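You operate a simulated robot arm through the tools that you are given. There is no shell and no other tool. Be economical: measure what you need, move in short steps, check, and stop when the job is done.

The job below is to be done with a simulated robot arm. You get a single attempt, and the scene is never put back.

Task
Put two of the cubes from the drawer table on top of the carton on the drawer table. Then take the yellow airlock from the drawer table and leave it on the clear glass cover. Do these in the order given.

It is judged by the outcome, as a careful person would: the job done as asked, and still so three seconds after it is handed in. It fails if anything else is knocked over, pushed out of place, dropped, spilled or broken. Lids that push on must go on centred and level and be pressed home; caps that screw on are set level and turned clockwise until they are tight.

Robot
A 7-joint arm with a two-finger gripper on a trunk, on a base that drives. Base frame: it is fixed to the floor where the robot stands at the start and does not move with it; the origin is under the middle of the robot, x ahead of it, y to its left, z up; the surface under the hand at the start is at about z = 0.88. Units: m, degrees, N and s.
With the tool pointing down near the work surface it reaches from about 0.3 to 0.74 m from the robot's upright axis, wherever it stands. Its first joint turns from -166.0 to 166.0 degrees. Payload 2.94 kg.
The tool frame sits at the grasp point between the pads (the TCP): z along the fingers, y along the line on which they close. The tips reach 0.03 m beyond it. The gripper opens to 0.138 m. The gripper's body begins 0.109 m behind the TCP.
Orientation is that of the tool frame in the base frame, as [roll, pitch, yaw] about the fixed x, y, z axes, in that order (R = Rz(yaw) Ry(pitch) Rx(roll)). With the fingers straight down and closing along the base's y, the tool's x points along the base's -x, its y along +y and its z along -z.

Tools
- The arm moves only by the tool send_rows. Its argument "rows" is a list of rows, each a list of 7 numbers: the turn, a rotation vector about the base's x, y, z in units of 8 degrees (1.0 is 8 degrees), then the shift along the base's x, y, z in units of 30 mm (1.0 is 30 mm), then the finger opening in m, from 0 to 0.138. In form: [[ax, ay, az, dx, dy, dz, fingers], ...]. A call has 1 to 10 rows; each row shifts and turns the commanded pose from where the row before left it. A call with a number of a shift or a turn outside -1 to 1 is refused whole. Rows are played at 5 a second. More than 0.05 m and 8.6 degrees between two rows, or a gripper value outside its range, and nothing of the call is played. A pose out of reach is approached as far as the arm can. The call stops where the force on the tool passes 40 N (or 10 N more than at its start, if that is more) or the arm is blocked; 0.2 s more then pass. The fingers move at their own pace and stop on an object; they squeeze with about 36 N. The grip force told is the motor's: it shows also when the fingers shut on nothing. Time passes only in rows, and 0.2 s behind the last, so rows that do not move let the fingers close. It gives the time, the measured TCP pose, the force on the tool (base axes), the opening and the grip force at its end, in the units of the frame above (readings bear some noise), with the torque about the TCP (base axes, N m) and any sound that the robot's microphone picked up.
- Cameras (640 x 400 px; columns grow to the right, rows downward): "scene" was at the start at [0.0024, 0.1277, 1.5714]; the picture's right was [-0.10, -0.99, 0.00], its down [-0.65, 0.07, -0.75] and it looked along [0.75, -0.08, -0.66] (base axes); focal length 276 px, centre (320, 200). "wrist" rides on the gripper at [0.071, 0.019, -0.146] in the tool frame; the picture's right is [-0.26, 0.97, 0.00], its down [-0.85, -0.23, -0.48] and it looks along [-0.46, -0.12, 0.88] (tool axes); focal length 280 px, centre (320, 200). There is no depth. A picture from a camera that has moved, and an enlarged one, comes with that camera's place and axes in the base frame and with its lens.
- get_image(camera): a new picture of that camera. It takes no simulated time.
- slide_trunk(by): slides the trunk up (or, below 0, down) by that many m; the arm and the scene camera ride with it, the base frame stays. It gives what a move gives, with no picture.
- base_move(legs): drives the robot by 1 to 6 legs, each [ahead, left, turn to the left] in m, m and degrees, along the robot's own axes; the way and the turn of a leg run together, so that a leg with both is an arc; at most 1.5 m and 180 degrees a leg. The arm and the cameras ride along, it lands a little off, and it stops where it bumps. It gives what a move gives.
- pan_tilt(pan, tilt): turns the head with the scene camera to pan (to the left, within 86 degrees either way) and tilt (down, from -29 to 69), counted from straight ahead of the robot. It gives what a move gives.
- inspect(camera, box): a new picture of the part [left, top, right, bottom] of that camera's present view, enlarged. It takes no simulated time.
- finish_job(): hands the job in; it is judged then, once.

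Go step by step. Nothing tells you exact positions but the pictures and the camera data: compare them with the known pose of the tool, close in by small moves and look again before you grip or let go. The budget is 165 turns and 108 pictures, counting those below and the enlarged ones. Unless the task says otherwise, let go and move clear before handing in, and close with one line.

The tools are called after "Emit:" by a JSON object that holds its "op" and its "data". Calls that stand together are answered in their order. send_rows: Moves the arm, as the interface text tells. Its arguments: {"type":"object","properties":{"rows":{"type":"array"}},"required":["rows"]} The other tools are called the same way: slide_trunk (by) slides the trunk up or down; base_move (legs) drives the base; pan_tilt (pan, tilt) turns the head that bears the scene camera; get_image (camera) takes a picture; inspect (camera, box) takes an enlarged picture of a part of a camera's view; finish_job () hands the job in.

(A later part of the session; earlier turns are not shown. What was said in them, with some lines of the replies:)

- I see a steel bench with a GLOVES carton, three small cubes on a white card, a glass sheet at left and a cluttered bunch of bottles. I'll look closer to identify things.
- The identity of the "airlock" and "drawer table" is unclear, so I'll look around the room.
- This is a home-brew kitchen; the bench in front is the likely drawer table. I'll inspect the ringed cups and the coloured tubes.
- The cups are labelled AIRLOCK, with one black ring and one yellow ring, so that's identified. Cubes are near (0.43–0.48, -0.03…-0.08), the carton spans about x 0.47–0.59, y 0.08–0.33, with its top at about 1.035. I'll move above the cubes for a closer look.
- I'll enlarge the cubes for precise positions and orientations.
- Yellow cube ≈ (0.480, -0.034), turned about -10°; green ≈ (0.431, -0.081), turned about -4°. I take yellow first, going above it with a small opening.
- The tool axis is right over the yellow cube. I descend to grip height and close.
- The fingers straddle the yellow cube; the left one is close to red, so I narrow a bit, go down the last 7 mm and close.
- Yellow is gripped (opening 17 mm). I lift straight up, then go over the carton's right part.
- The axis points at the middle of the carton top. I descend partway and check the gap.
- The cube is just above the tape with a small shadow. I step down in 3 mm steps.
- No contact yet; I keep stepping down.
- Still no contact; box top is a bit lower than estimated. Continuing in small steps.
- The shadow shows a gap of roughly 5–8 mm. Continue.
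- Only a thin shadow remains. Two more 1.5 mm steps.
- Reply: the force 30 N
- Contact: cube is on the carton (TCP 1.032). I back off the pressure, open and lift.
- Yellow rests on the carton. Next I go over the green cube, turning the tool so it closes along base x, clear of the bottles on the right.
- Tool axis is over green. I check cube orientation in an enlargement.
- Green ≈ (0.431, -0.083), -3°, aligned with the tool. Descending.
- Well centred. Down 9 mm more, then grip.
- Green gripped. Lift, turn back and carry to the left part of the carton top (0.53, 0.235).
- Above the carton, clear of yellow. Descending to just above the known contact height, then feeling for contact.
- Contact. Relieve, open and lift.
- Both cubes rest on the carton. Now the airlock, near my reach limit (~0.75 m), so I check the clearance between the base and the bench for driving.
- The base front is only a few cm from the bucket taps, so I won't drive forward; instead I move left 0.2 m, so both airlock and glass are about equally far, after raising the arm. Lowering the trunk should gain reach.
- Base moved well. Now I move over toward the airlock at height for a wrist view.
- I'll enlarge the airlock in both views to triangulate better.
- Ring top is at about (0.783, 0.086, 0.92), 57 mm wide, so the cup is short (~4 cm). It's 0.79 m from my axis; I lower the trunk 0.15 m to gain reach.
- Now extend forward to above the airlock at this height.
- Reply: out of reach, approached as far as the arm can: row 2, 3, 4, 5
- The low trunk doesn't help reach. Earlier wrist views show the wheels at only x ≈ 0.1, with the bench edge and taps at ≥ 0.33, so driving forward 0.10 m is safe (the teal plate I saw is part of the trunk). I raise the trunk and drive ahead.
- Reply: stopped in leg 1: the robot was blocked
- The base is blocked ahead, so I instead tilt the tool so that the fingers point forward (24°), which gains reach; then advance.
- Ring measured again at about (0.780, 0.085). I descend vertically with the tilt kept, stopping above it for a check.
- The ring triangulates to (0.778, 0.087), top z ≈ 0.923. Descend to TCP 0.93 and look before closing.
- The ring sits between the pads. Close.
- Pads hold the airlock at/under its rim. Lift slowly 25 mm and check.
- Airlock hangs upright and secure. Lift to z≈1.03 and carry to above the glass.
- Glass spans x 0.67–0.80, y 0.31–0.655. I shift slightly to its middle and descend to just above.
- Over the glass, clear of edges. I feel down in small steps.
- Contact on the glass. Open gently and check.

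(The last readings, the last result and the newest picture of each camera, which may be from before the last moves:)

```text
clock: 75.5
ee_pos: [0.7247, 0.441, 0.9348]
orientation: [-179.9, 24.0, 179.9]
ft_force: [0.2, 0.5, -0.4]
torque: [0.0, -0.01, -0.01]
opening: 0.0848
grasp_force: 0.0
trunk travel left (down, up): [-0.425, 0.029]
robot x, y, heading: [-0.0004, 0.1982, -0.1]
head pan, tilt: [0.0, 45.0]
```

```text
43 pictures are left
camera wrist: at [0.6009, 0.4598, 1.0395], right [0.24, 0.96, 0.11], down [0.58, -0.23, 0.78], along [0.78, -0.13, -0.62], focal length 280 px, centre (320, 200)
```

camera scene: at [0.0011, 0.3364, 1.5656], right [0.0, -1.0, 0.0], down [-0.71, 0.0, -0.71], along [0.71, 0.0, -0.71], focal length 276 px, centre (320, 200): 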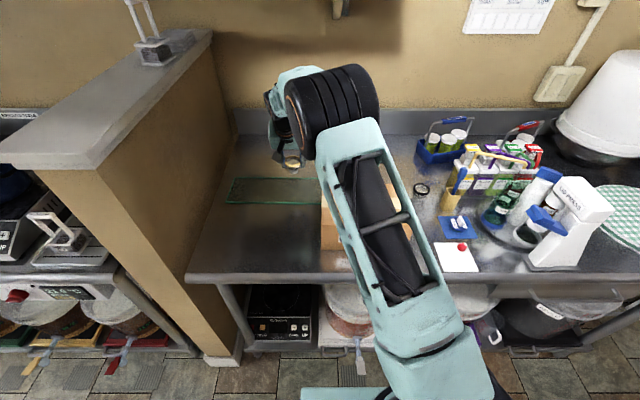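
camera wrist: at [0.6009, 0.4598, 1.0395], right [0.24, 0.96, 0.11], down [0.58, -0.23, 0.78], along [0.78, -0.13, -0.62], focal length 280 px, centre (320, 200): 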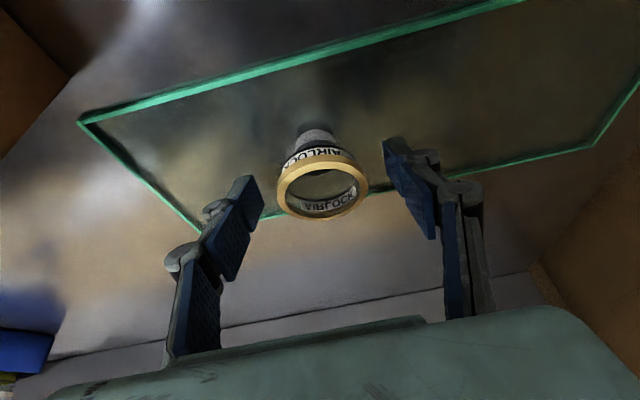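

Released and standing. I rise straight up and move back clear.

Emit:
{"op": "send_rows", "data": {"rows": [[0, 0, 0, 0, 0, 0.6, 0.085], [0, 0, 0, 0, 0, 0.9, 0.085], [0, 0, 0, 0, 0, 0.9, 0.085], [0, 0, 0, 0, 0, 0.9, 0.085], [0, 0, 0, 0, 0, 0.9, 0.085], [0, 0, 0, -0.5, 0, 0.9, 0.085], [0, 0, 0, -0.9, 0, 0.9, 0.085], [0, 0, 0, -0.9, 0, 0.5, 0.085]]}}

Emit:
{"op": "get_image", "data": {"camera": "wrist"}}

Emit:
{"op": "get_image", "data": {"camera": "scene"}}

```text
clock: 77.3
ee_pos: [0.6552, 0.4396, 1.1309]
orientation: [-179.9, 24.0, 180.0]
ft_force: [1.0, 1.5, 0.2]
torque: [0.01, 0.0, -0.02]
opening: 0.085
grasp_force: 0.0
trunk travel left (down, up): [-0.425, 0.029]
robot x, y, heading: [0.002, 0.2034, -0.1]
head pan, tilt: [0.0, 45.0]
```

```text
42 pictures are left
camera wrist: at [0.5311, 0.4589, 1.2348], right [0.24, 0.96, 0.11], down [0.58, -0.23, 0.78], along [0.78, -0.13, -0.62], focal length 280 px, centre (320, 200)
```

wrist: 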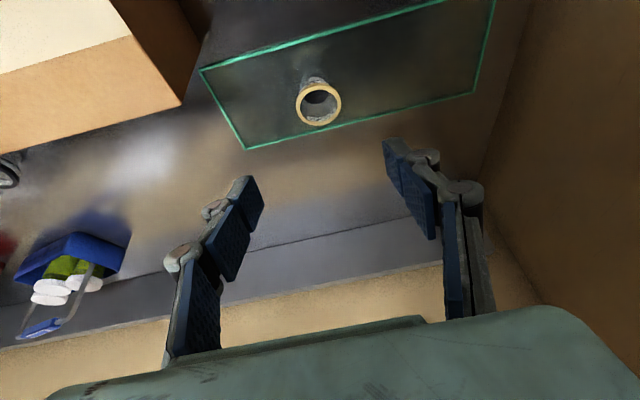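

```text
41 pictures are left
camera scene: at [0.0004, 0.3357, 1.5656], right [0.0, -1.0, 0.0], down [-0.71, 0.0, -0.71], along [0.71, 0.0, -0.71], focal length 276 px, centre (320, 200)
```

scene: 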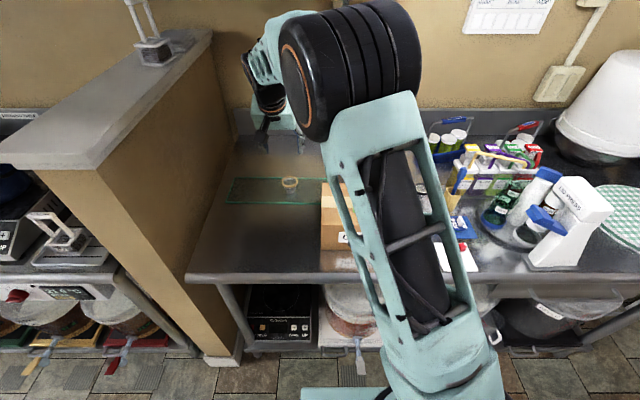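

The airlock stands on the glass. I check that the cubes are still on the carton by bringing the tool upright and back.

Emit:
{"op": "send_rows", "data": {"rows": [[0, 1, 0, -0.9, 0, 0.6, 0.085], [0, 1, 0, -0.9, 0, 0.6, 0.085], [0, 1, 0, -0.9, 0, 0.6, 0.085], [0, 0, 0, -0.9, -0.9, 0.6, 0.085], [0, 0, 0, -0.9, -0.9, 0.6, 0.085], [0, 0, 0, -0.9, -0.9, 0, 0.085], [0, 0, 0, 0, -0.9, 0, 0.085]]}}

Emit:
{"op": "get_image", "data": {"camera": "wrist"}}

Emit:
{"op": "get_image", "data": {"camera": "scene"}}

```text
clock: 78.9
ee_pos: [0.4942, 0.3323, 1.2194]
orientation: [180.0, 0.0, 179.9]
ft_force: [0.6, 0.5, -0.7]
torque: [0.0, 0.01, 0.0]
opening: 0.0853
grasp_force: 0.0
trunk travel left (down, up): [-0.425, 0.029]
robot x, y, heading: [0.0013, 0.2011, 0.1]
head pan, tilt: [0.0, 45.0]
```

```text
40 pictures are left
camera wrist: at [0.4232, 0.351, 1.366], right [0.26, 0.96, 0.0], down [0.85, -0.23, 0.48], along [0.46, -0.13, -0.88], focal length 280 px, centre (320, 200)
```

wrist: 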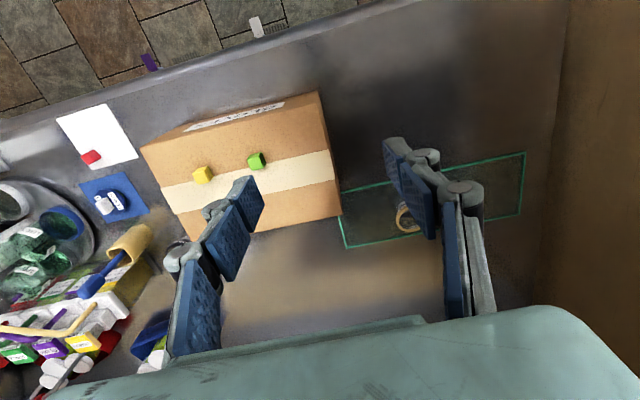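

```text
39 pictures are left
camera scene: at [0.0014, 0.3354, 1.5656], right [0.0, -1.0, 0.0], down [-0.71, 0.0, -0.71], along [0.71, 0.0, -0.71], focal length 276 px, centre (320, 200)
```

scene: 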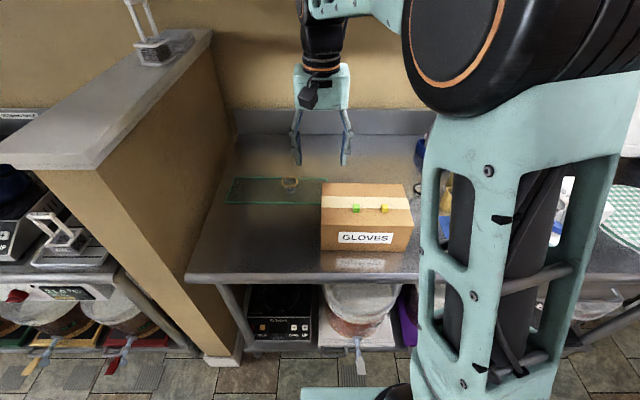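

Yellow and green cubes rest on the carton, the airlock stands on the glass, and the rest looks undisturbed. I hand it in.

Emit:
{"op": "finish_job", "data": {}}

```text
The job is handed in.
```

The yellow and green cubes are on top of the carton, the yellow airlock is standing on the clear glass cover, and the job is handed in.
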